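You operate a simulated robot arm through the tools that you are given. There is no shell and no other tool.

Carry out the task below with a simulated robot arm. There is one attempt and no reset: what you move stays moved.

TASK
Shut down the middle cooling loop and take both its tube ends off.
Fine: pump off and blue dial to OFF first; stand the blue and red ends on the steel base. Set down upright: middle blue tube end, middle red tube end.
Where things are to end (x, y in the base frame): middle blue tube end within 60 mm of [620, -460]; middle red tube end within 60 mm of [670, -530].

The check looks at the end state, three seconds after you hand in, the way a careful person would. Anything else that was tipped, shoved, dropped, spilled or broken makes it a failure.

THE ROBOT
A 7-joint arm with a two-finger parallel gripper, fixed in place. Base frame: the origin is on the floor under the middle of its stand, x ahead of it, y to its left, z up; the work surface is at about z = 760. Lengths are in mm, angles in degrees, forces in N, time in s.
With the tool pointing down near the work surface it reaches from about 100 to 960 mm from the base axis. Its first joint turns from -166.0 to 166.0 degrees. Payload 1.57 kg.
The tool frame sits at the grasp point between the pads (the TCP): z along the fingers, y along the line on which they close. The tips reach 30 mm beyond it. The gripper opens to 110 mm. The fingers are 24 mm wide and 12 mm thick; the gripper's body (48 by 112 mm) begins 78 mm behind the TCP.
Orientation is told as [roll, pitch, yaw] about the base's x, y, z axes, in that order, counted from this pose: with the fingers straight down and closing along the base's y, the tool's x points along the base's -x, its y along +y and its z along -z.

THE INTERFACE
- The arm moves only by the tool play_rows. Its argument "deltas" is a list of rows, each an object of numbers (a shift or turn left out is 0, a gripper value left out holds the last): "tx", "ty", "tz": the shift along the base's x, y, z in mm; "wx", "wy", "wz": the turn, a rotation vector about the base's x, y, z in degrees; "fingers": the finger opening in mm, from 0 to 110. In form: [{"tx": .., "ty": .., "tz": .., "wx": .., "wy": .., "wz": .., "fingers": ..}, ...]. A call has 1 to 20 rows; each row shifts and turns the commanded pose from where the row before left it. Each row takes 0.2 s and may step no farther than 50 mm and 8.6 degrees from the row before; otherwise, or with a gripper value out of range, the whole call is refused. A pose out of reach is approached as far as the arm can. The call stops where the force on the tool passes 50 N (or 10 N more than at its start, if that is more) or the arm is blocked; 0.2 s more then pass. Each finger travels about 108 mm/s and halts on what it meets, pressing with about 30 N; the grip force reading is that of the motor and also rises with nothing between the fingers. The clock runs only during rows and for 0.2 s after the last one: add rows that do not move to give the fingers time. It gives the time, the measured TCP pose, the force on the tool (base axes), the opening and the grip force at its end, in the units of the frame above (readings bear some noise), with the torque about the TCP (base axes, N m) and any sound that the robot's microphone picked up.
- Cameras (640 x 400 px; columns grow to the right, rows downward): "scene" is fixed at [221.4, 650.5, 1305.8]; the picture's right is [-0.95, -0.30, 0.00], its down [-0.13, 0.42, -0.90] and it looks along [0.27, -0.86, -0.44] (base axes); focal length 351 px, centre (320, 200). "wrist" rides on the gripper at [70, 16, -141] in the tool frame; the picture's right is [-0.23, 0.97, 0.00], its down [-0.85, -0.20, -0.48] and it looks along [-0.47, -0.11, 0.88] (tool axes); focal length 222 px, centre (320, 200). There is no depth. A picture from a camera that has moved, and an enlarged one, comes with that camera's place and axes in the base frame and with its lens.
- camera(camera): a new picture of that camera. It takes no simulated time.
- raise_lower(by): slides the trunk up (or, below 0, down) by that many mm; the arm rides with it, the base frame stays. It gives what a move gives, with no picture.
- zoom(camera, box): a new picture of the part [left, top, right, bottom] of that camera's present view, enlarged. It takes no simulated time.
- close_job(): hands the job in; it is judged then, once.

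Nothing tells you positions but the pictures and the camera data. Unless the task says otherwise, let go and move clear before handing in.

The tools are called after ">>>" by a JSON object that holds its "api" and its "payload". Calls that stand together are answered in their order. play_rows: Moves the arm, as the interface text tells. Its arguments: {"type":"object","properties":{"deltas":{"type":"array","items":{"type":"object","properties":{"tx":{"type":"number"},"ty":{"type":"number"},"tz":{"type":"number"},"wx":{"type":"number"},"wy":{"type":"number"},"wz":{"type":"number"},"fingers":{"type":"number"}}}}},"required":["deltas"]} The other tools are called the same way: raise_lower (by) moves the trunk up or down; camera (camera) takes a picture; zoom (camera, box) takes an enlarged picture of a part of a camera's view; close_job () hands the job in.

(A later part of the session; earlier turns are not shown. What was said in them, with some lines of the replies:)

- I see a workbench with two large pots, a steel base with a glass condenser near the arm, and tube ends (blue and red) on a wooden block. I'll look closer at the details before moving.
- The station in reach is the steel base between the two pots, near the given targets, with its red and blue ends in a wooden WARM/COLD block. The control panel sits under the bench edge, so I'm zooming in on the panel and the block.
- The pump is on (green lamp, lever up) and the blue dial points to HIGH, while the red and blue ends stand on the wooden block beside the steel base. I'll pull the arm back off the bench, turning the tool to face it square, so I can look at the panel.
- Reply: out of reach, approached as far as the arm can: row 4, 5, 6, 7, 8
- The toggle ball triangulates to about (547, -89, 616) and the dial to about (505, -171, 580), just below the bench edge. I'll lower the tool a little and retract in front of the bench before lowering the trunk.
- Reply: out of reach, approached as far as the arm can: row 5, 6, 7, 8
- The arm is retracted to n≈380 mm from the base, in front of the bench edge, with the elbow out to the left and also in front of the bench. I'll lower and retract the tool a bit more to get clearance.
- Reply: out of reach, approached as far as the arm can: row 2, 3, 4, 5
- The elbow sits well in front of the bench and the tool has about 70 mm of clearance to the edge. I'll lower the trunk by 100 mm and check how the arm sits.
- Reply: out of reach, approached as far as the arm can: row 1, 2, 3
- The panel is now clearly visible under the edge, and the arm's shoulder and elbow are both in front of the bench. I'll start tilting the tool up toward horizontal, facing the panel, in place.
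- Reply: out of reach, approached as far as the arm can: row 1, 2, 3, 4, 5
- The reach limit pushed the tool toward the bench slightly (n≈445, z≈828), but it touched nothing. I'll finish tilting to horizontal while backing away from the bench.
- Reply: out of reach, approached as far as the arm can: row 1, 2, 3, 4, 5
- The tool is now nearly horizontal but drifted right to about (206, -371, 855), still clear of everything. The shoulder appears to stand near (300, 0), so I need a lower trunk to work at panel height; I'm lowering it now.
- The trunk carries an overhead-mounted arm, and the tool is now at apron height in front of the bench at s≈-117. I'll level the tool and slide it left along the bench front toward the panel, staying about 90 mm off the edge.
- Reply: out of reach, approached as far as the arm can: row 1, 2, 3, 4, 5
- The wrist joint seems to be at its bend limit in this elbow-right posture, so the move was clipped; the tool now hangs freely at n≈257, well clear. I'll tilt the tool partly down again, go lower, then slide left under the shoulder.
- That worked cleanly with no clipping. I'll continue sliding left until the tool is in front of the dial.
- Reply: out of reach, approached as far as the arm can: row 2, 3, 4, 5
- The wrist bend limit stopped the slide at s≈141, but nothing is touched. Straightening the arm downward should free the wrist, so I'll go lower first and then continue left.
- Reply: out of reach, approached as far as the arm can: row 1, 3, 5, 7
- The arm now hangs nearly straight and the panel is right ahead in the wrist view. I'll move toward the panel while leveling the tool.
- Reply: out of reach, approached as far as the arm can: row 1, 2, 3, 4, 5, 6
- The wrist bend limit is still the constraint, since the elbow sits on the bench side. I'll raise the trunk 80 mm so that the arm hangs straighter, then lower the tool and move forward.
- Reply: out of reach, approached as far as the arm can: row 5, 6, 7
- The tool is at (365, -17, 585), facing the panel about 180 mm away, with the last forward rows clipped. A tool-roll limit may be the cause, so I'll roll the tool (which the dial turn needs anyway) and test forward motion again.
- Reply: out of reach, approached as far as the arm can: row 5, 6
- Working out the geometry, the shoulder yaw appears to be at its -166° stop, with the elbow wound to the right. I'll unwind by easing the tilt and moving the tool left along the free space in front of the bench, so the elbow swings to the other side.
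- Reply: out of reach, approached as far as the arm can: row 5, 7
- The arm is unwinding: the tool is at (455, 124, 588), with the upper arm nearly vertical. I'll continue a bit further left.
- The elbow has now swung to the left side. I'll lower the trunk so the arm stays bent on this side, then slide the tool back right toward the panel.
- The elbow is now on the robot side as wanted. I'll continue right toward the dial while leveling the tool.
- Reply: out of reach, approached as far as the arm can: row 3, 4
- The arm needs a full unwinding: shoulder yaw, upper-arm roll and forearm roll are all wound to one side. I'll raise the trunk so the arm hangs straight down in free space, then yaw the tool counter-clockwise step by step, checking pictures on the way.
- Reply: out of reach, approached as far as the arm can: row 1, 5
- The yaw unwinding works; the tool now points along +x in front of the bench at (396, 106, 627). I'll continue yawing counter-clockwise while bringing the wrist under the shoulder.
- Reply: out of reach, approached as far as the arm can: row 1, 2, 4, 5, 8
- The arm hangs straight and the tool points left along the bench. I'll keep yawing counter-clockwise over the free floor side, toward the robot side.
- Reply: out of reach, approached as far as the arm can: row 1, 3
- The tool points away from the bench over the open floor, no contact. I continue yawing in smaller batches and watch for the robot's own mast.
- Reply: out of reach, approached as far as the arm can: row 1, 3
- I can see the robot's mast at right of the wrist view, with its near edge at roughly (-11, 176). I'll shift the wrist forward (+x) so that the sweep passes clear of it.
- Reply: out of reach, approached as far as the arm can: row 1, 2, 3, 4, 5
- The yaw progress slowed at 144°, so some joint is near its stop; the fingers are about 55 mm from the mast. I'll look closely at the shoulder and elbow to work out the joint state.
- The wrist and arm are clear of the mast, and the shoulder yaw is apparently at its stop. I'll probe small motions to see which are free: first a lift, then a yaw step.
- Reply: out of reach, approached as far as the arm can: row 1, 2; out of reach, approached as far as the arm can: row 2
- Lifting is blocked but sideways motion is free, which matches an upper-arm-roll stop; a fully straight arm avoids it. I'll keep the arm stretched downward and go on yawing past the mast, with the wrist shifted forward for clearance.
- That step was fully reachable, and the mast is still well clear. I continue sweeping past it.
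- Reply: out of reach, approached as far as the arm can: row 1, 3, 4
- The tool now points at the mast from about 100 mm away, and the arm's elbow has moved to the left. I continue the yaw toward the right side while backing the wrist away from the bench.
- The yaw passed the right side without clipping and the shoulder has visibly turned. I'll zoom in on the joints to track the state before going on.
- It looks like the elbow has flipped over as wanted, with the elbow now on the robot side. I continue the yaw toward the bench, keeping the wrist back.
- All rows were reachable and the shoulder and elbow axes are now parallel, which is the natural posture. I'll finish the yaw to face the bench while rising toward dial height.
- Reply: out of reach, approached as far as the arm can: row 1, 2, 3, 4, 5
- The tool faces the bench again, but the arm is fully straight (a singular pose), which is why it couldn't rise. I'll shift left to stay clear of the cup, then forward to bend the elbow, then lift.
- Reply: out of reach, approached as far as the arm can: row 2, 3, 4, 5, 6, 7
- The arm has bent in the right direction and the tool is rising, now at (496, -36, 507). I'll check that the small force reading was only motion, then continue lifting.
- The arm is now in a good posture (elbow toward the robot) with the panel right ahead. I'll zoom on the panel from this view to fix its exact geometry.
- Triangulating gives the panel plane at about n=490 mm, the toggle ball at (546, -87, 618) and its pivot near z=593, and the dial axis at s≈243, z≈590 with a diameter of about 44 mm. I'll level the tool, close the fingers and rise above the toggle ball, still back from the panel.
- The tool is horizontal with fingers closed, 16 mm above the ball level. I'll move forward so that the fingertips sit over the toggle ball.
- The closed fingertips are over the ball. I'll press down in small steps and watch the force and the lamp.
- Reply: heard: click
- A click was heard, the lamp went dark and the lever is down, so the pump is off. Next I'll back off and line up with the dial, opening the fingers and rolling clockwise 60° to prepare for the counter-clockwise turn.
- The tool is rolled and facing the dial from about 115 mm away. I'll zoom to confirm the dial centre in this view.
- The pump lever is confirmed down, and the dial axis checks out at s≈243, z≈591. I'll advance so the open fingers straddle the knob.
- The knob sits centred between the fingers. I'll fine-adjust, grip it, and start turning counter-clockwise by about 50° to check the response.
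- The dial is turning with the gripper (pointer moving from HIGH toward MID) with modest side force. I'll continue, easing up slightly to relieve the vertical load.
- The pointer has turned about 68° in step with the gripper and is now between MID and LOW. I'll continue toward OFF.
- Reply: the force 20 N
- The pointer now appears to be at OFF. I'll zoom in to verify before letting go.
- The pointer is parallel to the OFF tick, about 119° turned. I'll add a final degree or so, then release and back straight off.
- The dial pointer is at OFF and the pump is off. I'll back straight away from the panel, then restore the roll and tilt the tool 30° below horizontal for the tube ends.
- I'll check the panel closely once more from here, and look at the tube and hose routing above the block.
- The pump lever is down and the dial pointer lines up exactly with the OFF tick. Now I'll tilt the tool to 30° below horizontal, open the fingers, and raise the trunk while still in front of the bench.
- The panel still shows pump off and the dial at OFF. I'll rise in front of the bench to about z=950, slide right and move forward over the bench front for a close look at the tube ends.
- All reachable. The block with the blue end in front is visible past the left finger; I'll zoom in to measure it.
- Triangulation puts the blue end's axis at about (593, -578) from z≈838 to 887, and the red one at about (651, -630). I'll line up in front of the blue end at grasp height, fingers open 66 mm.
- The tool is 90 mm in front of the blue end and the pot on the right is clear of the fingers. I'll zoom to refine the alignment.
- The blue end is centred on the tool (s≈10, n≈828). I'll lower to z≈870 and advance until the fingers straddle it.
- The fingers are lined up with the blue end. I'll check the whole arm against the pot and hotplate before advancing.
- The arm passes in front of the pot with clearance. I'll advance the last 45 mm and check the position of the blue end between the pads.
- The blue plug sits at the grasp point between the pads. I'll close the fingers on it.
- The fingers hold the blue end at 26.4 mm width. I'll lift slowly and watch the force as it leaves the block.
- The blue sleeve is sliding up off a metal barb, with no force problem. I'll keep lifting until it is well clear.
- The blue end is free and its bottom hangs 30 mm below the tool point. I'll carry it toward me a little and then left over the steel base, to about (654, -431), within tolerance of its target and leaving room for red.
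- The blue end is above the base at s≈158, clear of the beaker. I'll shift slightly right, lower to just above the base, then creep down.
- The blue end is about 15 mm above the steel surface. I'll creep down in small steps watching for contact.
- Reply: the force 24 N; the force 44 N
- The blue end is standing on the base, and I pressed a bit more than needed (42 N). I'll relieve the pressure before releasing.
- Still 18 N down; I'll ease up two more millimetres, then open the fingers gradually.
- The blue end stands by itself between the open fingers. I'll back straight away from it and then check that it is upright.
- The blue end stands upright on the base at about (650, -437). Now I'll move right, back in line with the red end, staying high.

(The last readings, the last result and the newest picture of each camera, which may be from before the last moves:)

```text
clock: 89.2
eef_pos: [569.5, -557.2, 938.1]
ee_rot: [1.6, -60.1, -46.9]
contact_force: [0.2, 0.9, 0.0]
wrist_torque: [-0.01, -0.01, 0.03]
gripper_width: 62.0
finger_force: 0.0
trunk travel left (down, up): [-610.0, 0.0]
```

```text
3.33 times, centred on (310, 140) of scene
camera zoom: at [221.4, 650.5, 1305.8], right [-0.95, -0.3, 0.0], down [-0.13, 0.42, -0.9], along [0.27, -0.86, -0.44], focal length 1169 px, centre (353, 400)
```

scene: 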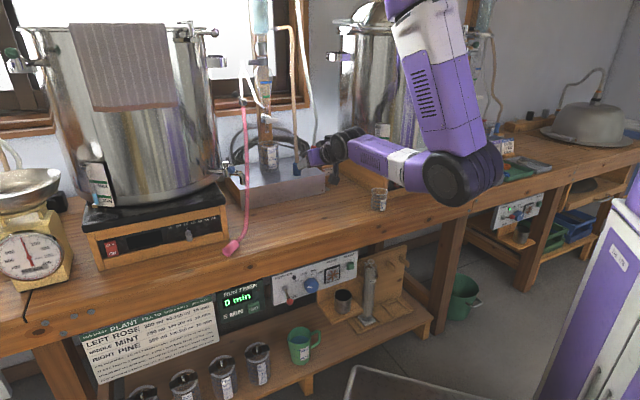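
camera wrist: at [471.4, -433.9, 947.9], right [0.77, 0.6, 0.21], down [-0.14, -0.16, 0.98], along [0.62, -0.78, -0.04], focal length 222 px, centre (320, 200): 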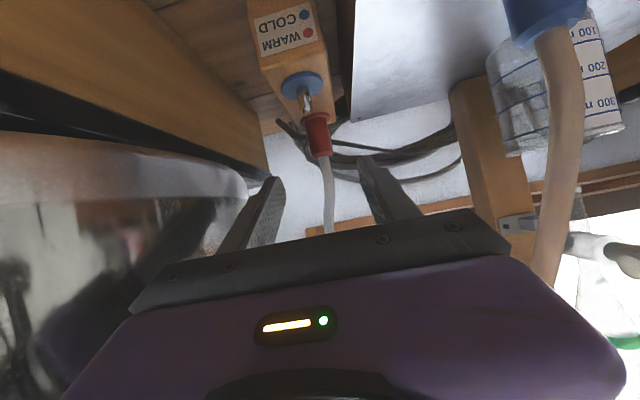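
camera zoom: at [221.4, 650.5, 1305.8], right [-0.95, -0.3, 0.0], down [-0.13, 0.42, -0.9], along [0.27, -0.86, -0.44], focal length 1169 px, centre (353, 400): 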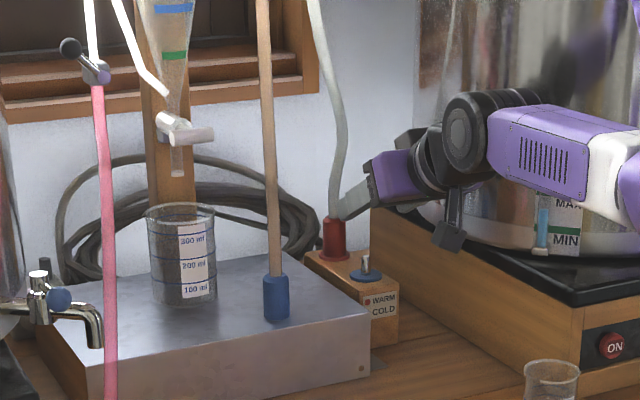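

The blue end stands well in the scene view. I'll zoom on the red end to refine its position.

>>> {"api": "zoom", "payload": {"camera": "wrist", "box": [250, 60, 390, 200]}}

>>> {"api": "zoom", "payload": {"camera": "scene", "box": [285, 130, 345, 190]}}

```text
2.86 times, centred on (320, 130) of wrist
camera zoom: at [471.4, -433.9, 947.9], right [0.77, 0.6, 0.21], down [-0.14, -0.16, 0.98], along [0.62, -0.78, -0.04], focal length 635 px, centre (320, 400)
```

zoom: 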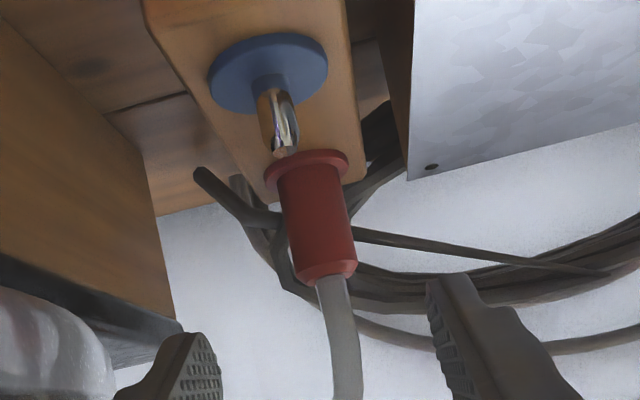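

```text
6.67 times, centred on (315, 160) of scene
camera zoom: at [221.4, 650.5, 1305.8], right [-0.95, -0.3, 0.0], down [-0.13, 0.42, -0.9], along [0.27, -0.86, -0.44], focal length 2339 px, centre (353, 467)
```

zoom: 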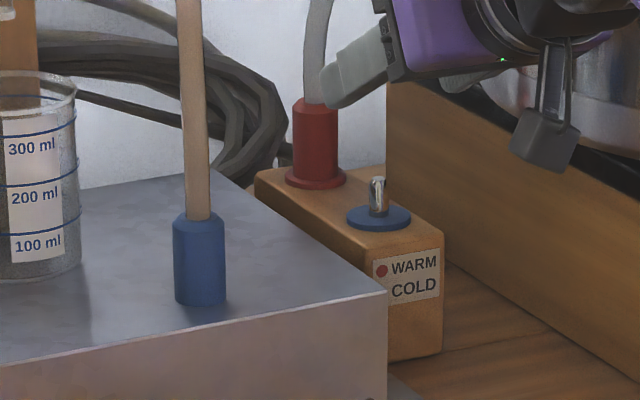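

The red axis is at s≈9.6, n≈907, and the remaining barb will pass between the open fingers. I'll lower to z≈873 and advance to straddle the red end.

>>> {"api": "play_rows", "payload": {"deltas": [{"tz": -22}, {"tz": -22}, {"tz": -20}, {"tx": 15.8, "ty": -15}, {"tx": 15.8, "ty": -15}, {"tx": 15.8, "ty": -15}, {}]}}

>>> {"api": "camera", "payload": {"camera": "wrist"}}

>>> {"api": "camera", "payload": {"camera": "scene"}}

```text
clock: 90.8
eef_pos: [620.2, -599.6, 876.9]
ee_rot: [1.7, -60.0, -46.8]
contact_force: [0.2, -0.6, 0.6]
wrist_torque: [0.0, 0.01, 0.01]
gripper_width: 62.1
finger_force: 0.1
trunk travel left (down, up): [-610.0, 0.0]
```

```text
taken
camera wrist: at [522.6, -476.6, 887.3], right [0.77, 0.6, 0.21], down [-0.14, -0.16, 0.98], along [0.62, -0.78, -0.04], focal length 222 px, centre (320, 200)
```

wrist: 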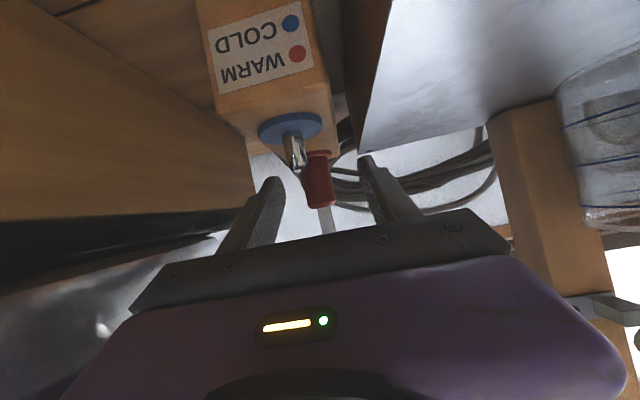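

```text
taken
```

scene: 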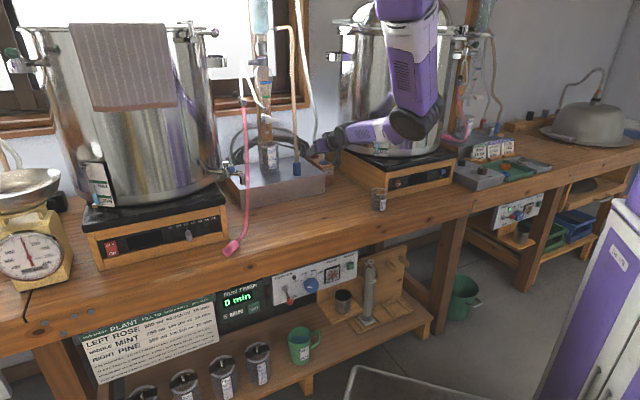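

The red end is ahead, slightly right of the tool axis. I'll correct by a few millimetres and close the last 45 mm.

>>> {"api": "play_rows", "payload": {"deltas": [{"tx": 9.5, "ty": -11.5, "tz": -1.5}, {"tx": 9.5, "ty": -11.5, "tz": -1.5}, {"tx": 9.5, "ty": -11.5, "tz": -1.5}, {}]}}

>>> {"api": "camera", "payload": {"camera": "wrist"}}

>>> {"api": "zoom", "payload": {"camera": "scene", "box": [280, 100, 380, 200]}}

```text
clock: 91.8
eef_pos: [648.3, -632.2, 872.7]
ee_rot: [1.6, -60.2, -46.9]
contact_force: [0.7, 0.3, 0.0]
wrist_torque: [0.0, -0.01, 0.02]
gripper_width: 62.0
finger_force: 0.1
trunk travel left (down, up): [-610.0, 0.0]
```

```text
taken
camera wrist: at [551.0, -510.1, 881.9], right [0.77, 0.6, 0.21], down [-0.14, -0.16, 0.98], along [0.62, -0.78, -0.04], focal length 222 px, centre (320, 200)
```

wrist: 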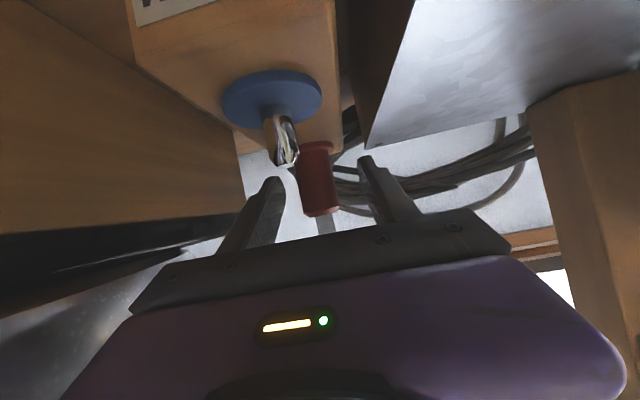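

```text
4.00 times, centred on (330, 150) of scene
camera zoom: at [221.4, 650.5, 1305.8], right [-0.95, -0.3, 0.0], down [-0.13, 0.42, -0.9], along [0.27, -0.86, -0.44], focal length 1403 px, centre (280, 400)
```

zoom: 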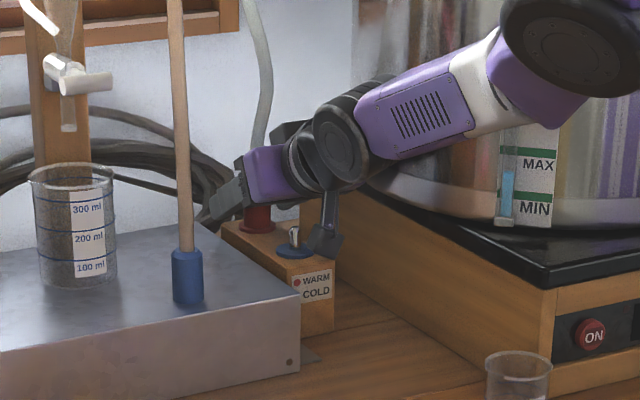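

The red plug is between the pads. Closing the fingers on it.

>>> {"api": "play_rows", "payload": {"deltas": [{"fingers": 40}, {"fingers": 15}, {}, {}]}}

>>> {"api": "play_rows", "payload": {"deltas": [{"tz": 5}, {"tz": 8}, {"tz": 8}, {"tz": 10}]}}

>>> {"api": "camera", "payload": {"camera": "wrist"}}

```text
clock: 92.8
eef_pos: [650.1, -633.3, 872.8]
ee_rot: [1.6, -60.0, -46.7]
contact_force: [-1.6, -0.7, 0.7]
wrist_torque: [-0.04, 0.03, 0.01]
gripper_width: 26.1
finger_force: 30.3
trunk travel left (down, up): [-610.0, 0.0]
```

```text
clock: 93.8
eef_pos: [647.3, -633.2, 903.1]
ee_rot: [1.5, -60.0, -46.8]
contact_force: [0.0, 0.6, -0.5]
wrist_torque: [-0.01, 0.01, 0.01]
gripper_width: 26.3
finger_force: 30.1
trunk travel left (down, up): [-610.0, 0.0]
```

```text
taken
camera wrist: at [549.5, -510.3, 913.3], right [0.77, 0.6, 0.21], down [-0.14, -0.16, 0.98], along [0.62, -0.78, -0.04], focal length 222 px, centre (320, 200)
```

wrist: 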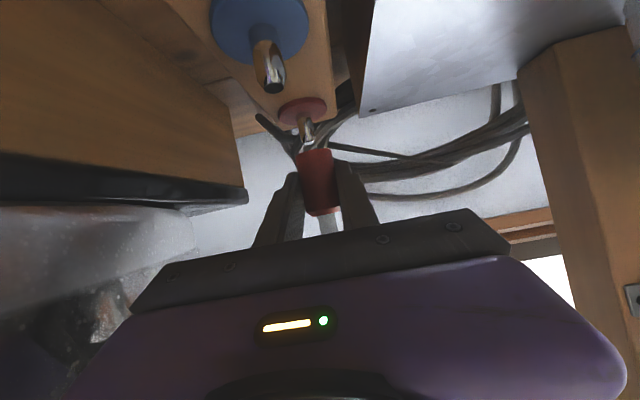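

The red sleeve is sliding off its barb too. I'll lift it fully clear, then carry it left over the base while turning the tool 9° to keep the gripper body away from the blue end.

>>> {"api": "play_rows", "payload": {"deltas": [{"tz": 12}, {"tz": 12}, {"tz": 12}, {"tz": 10}, {}]}}

>>> {"api": "play_rows", "payload": {"deltas": [{"tx": 3, "ty": 15, "wz": 2.25}, {"tx": 3.5, "ty": 20, "wz": 2.25}, {"tx": 4, "ty": 25, "wz": 2.25}, {"tx": 4, "ty": 20, "wz": 2.25}, {"ty": 10}, {}]}}

>>> {"api": "camera", "payload": {"camera": "wrist"}}

>>> {"api": "camera", "payload": {"camera": "scene"}}

>>> {"api": "zoom", "payload": {"camera": "scene", "box": [240, 80, 380, 200]}}

```text
clock: 95.0
eef_pos: [649.3, -634.2, 948.5]
ee_rot: [1.6, -60.0, -46.7]
contact_force: [0.6, 0.8, -0.9]
wrist_torque: [-0.03, 0.01, 0.01]
gripper_width: 26.2
finger_force: 29.7
trunk travel left (down, up): [-610.0, 0.0]
```

```text
clock: 96.4
eef_pos: [664.3, -545.2, 949.9]
ee_rot: [1.6, -60.1, -37.8]
contact_force: [-0.7, 0.0, -0.3]
wrist_torque: [0.0, -0.01, 0.0]
gripper_width: 26.1
finger_force: 30.0
trunk travel left (down, up): [-610.0, 0.0]
```

```text
taken
camera wrist: at [547.8, -438.8, 959.9], right [0.67, 0.71, 0.21], down [-0.12, -0.18, 0.98], along [0.73, -0.68, -0.04], focal length 222 px, centre (320, 200)
```

wrist: 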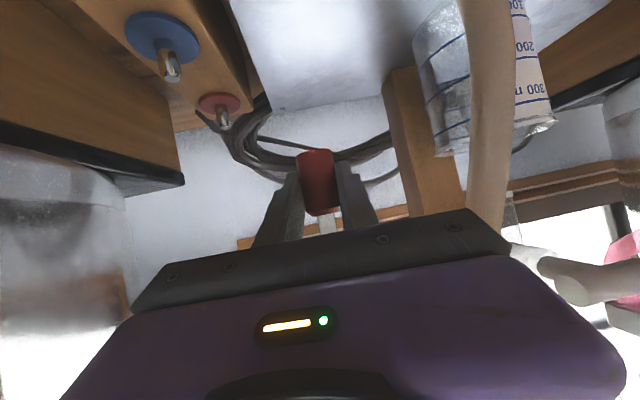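

```text
taken
```

scene: 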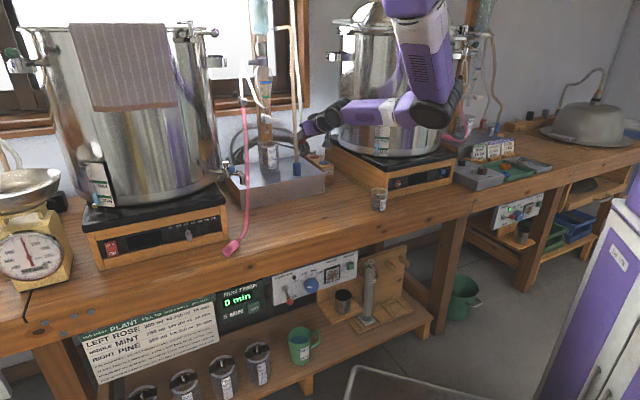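

```text
3.33 times, centred on (310, 140) of scene
camera zoom: at [221.4, 650.5, 1305.8], right [-0.95, -0.3, 0.0], down [-0.13, 0.42, -0.9], along [0.27, -0.86, -0.44], focal length 1169 px, centre (353, 400)
```

zoom: 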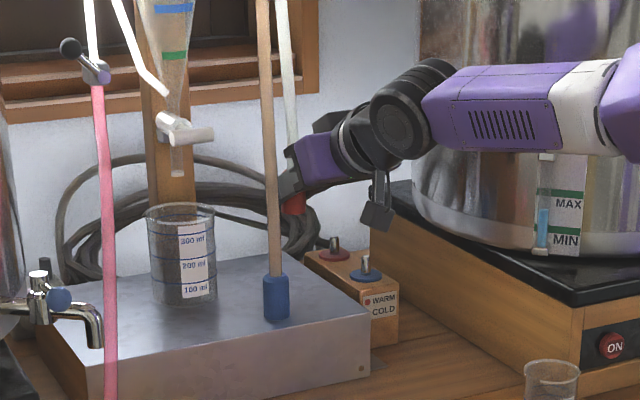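

The red end hangs over its target at (664, -545), with the blue tube about 20 mm clear of the gripper. I'll lower it to just above the base.

>>> {"api": "play_rows", "payload": {"deltas": [{"tz": -15}, {"tz": -20}, {"tz": -20}, {"tz": -15}, {"tz": -6}, {}]}}

>>> {"api": "camera", "payload": {"camera": "wrist"}}

>>> {"api": "zoom", "payload": {"camera": "scene", "box": [240, 100, 360, 200]}}

```text
clock: 97.8
eef_pos: [662.6, -545.1, 875.1]
ee_rot: [1.6, -60.1, -37.9]
contact_force: [-0.4, 0.2, -1.6]
wrist_torque: [-0.01, -0.01, 0.03]
gripper_width: 26.4
finger_force: 29.7
trunk travel left (down, up): [-610.0, 0.0]
```

```text
taken
camera wrist: at [546.4, -438.2, 883.8], right [0.67, 0.71, 0.21], down [-0.12, -0.18, 0.98], along [0.73, -0.68, -0.04], focal length 222 px, centre (320, 200)
```

wrist: 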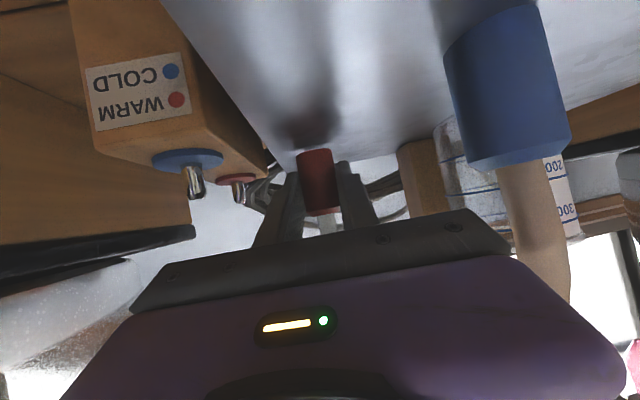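

```text
4.00 times, centred on (300, 150) of scene
camera zoom: at [221.4, 650.5, 1305.8], right [-0.95, -0.3, 0.0], down [-0.13, 0.42, -0.9], along [0.27, -0.86, -0.44], focal length 1403 px, centre (400, 400)
```

zoom: 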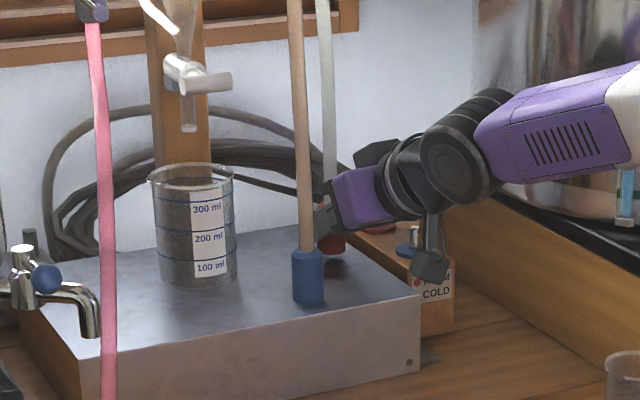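

The red end hovers just above the steel. I'll creep down until light contact.

>>> {"api": "play_rows", "payload": {"deltas": [{"tz": -3}, {"tz": -3}, {"tz": -2}, {}]}}

```text
clock: 98.8
eef_pos: [663.5, -545.8, 867.6]
ee_rot: [1.6, -60.3, -37.9]
contact_force: [-1.9, 1.2, 15.0]
wrist_torque: [-0.17, 0.12, 0.01]
gripper_width: 26.0
finger_force: 30.1
trunk travel left (down, up): [-610.0, 0.0]
```

Light contact at 15 N. I'll ease up a little and then open the fingers gradually.

>>> {"api": "play_rows", "payload": {"deltas": [{"tz": 1.5}, {}]}}

>>> {"api": "play_rows", "payload": {"deltas": [{"fingers": 30}, {"fingers": 36}, {"fingers": 44}, {"fingers": 52}, {"fingers": 58}, {}]}}

>>> {"api": "camera", "payload": {"camera": "wrist"}}

>>> {"api": "zoom", "payload": {"camera": "scene", "box": [240, 100, 360, 200]}}

```text
clock: 99.4
eef_pos: [662.7, -543.9, 869.1]
ee_rot: [1.6, -60.3, -37.8]
contact_force: [2.1, -4.9, 14.0]
wrist_torque: [-0.37, -0.09, 0.02]
gripper_width: 26.1
finger_force: 29.9
trunk travel left (down, up): [-610.0, 0.0]
```

```text
clock: 100.8
eef_pos: [662.7, -543.4, 867.3]
ee_rot: [1.6, -60.1, -37.8]
contact_force: [0.2, -0.2, 0.0]
wrist_torque: [0.01, -0.01, 0.01]
gripper_width: 58.0
finger_force: 0.1
trunk travel left (down, up): [-610.0, 0.0]
```

```text
taken
camera wrist: at [546.4, -437.7, 877.1], right [0.67, 0.71, 0.21], down [-0.12, -0.18, 0.98], along [0.73, -0.68, -0.04], focal length 222 px, centre (320, 200)
```

wrist: 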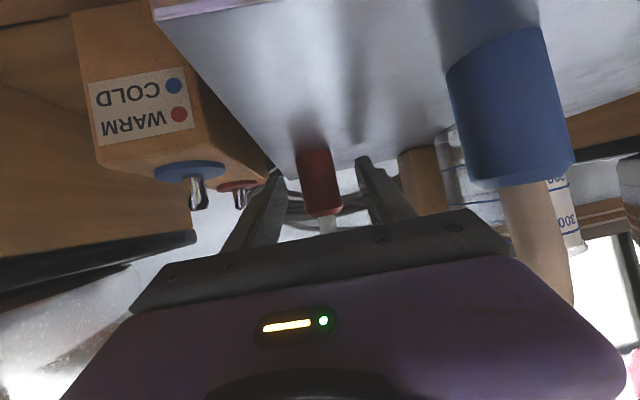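

```text
4.00 times, centred on (300, 150) of scene
camera zoom: at [221.4, 650.5, 1305.8], right [-0.95, -0.3, 0.0], down [-0.13, 0.42, -0.9], along [0.27, -0.86, -0.44], focal length 1403 px, centre (400, 400)
```

zoom: 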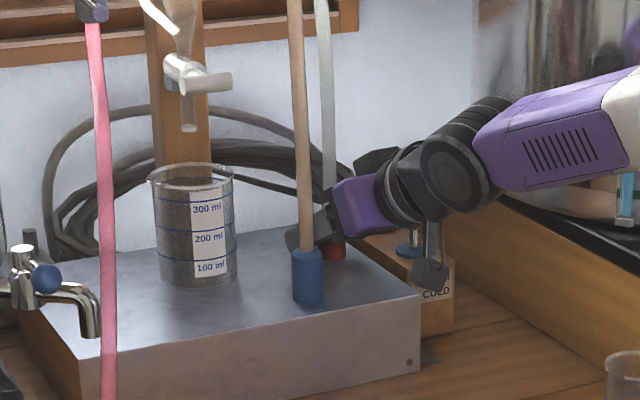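

The red end stands free between the fingers. I'll back straight out along the tool axis, clear of the blue end, and then rise.

>>> {"api": "play_rows", "payload": {"deltas": [{"tx": -8, "ty": 5.8}, {"tx": -14, "ty": 10.2}, {"tx": -18, "ty": 13}, {"tx": -20, "ty": 14.5}, {"tx": -20, "ty": 14.5}, {"tx": -20, "ty": 14.5, "tz": 5}, {"tx": -10, "ty": 10, "tz": 25}, {"tx": -10, "ty": 10, "tz": 25}, {}]}}

>>> {"api": "camera", "payload": {"camera": "wrist"}}

>>> {"api": "zoom", "payload": {"camera": "scene", "box": [240, 100, 360, 200]}}

```text
clock: 102.8
eef_pos: [544.5, -447.3, 922.5]
ee_rot: [1.6, -60.0, -37.9]
contact_force: [-0.4, -0.3, 0.2]
wrist_torque: [0.01, -0.01, -0.02]
gripper_width: 58.1
finger_force: 0.0
trunk travel left (down, up): [-610.0, 0.0]
```

```text
taken
camera wrist: at [429.1, -342.8, 932.2], right [0.67, 0.71, 0.21], down [-0.12, -0.18, 0.98], along [0.73, -0.68, -0.04], focal length 222 px, centre (320, 200)
```

wrist: 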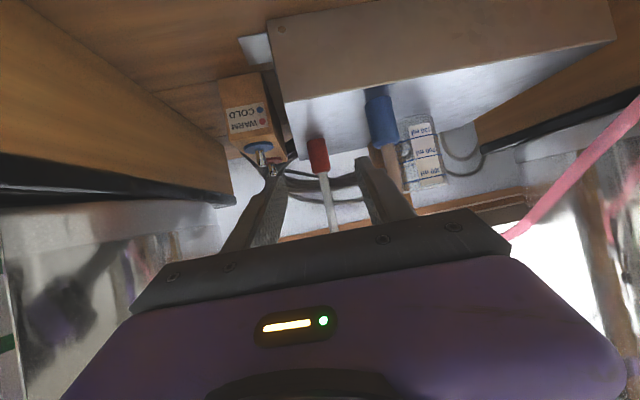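

```text
4.00 times, centred on (300, 150) of scene
camera zoom: at [221.4, 650.5, 1305.8], right [-0.95, -0.3, 0.0], down [-0.13, 0.42, -0.9], along [0.27, -0.86, -0.44], focal length 1403 px, centre (400, 400)
```

zoom: 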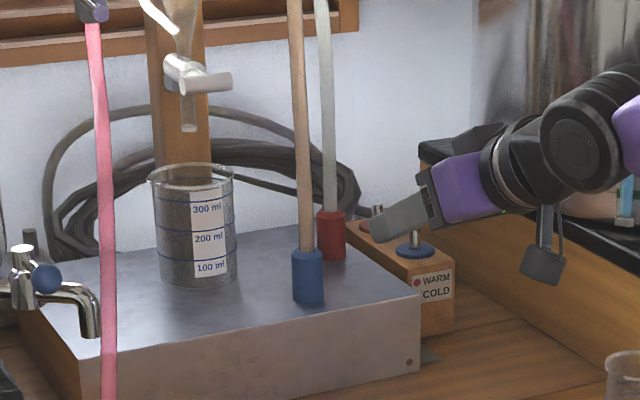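

Both ends stand upright on the steel base: red near (664, -542), blue near (650, -438). I'll withdraw the arm in front of the bench and check the whole scene.

>>> {"api": "play_rows", "payload": {"deltas": [{"tz": 15}, {"tx": -20, "ty": 24}, {"tx": -25, "ty": 27}, {"tx": -25, "ty": 27}, {"tx": -25, "ty": 27}, {"tx": -25, "ty": 27}, {"tx": -20, "ty": 22}, {}]}}

>>> {"api": "camera", "payload": {"camera": "scene"}}

>>> {"api": "camera", "payload": {"camera": "wrist"}}

>>> {"api": "zoom", "payload": {"camera": "scene", "box": [255, 235, 375, 315]}}

>>> {"api": "zoom", "payload": {"camera": "scene", "box": [220, 0, 360, 200]}}

```text
clock: 104.6
eef_pos: [403.7, -295.6, 940.4]
ee_rot: [1.6, -60.1, -37.7]
contact_force: [0.0, 0.7, -0.1]
wrist_torque: [0.01, 0.0, 0.0]
gripper_width: 57.7
finger_force: 0.1
trunk travel left (down, up): [-610.0, 0.0]
```

```text
taken
```

scene: 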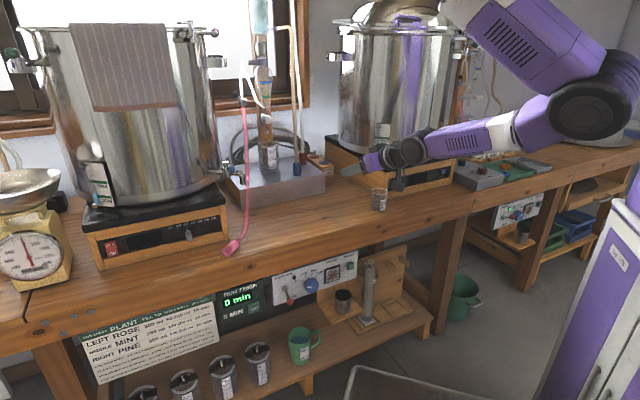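

```text
taken
camera wrist: at [287.5, -187.8, 950.1], right [0.67, 0.71, 0.21], down [-0.12, -0.18, 0.98], along [0.73, -0.68, -0.04], focal length 222 px, centre (320, 200)
```

wrist: 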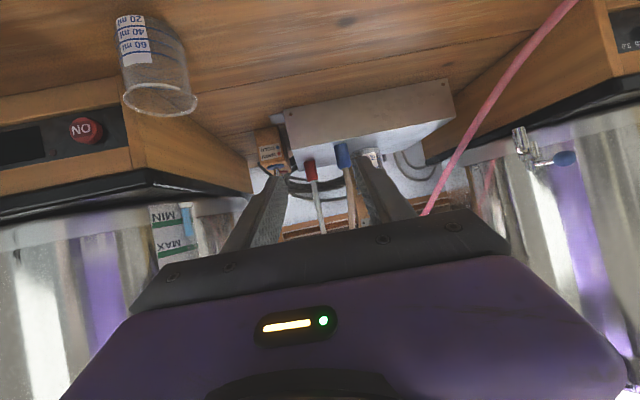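

```text
5.00 times, centred on (315, 275) of scene
camera zoom: at [221.4, 650.5, 1305.8], right [-0.95, -0.3, 0.0], down [-0.13, 0.42, -0.9], along [0.27, -0.86, -0.44], focal length 1754 px, centre (345, -175)
```

zoom: 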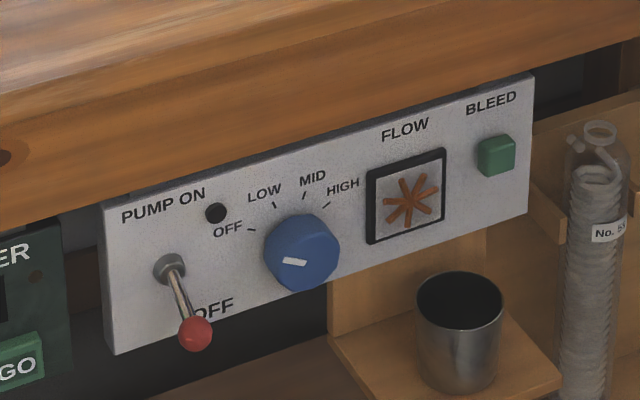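

```text
2.00 times, centred on (290, 100) of scene
camera zoom: at [221.4, 650.5, 1305.8], right [-0.95, -0.3, 0.0], down [-0.13, 0.42, -0.9], along [0.27, -0.86, -0.44], focal length 702 px, centre (380, 400)
```

zoom: 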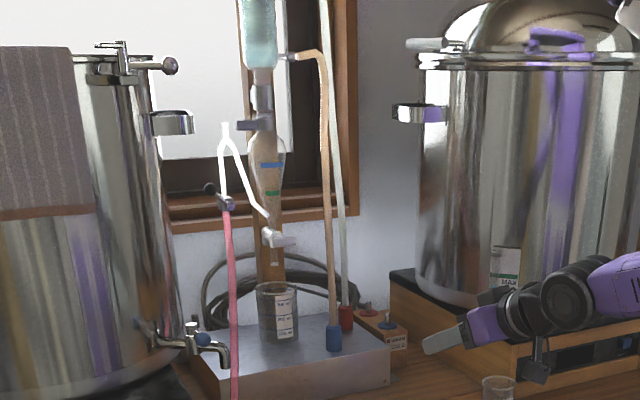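

The pump lever is down with its lamp dark and the dial is at OFF. The blue end at about (650, -438) and the red end at about (664, -542) both stand upright on the steel base. Nothing else has moved and the arm is clear with open fingers, so I'm handing in.

>>> {"api": "close_job", "payload": {}}

```text
The job is handed in.
```

The middle cooling loop is shut down, both its tube ends are off, and I've handed the job in. I don't have the result of the check.

| Item | Final state | Distance from target |
|---|---|---|
| Pump | Off: lever down, lamp dark, click heard | – |
| Blue dial | Turned from HIGH to OFF, pointer in line with the OFF mark | – |
| Blue tube end | Upright on the steel base at about (650, -438) | about 37 mm |
| Red tube end | Upright on the steel base at about (664, -542) | about 13 mm |

I turned the pump and dial off before pulling either tube. The positions are estimates from the pictures, and both are inside the 60 mm limit.

While setting the blue end down I pressed with about 42 N, more than needed. I eased off before letting go and it stayed upright. In the last pictures nothing else looked moved, tipped or spilled, and the arm was clear of the tube ends with its fingers open.
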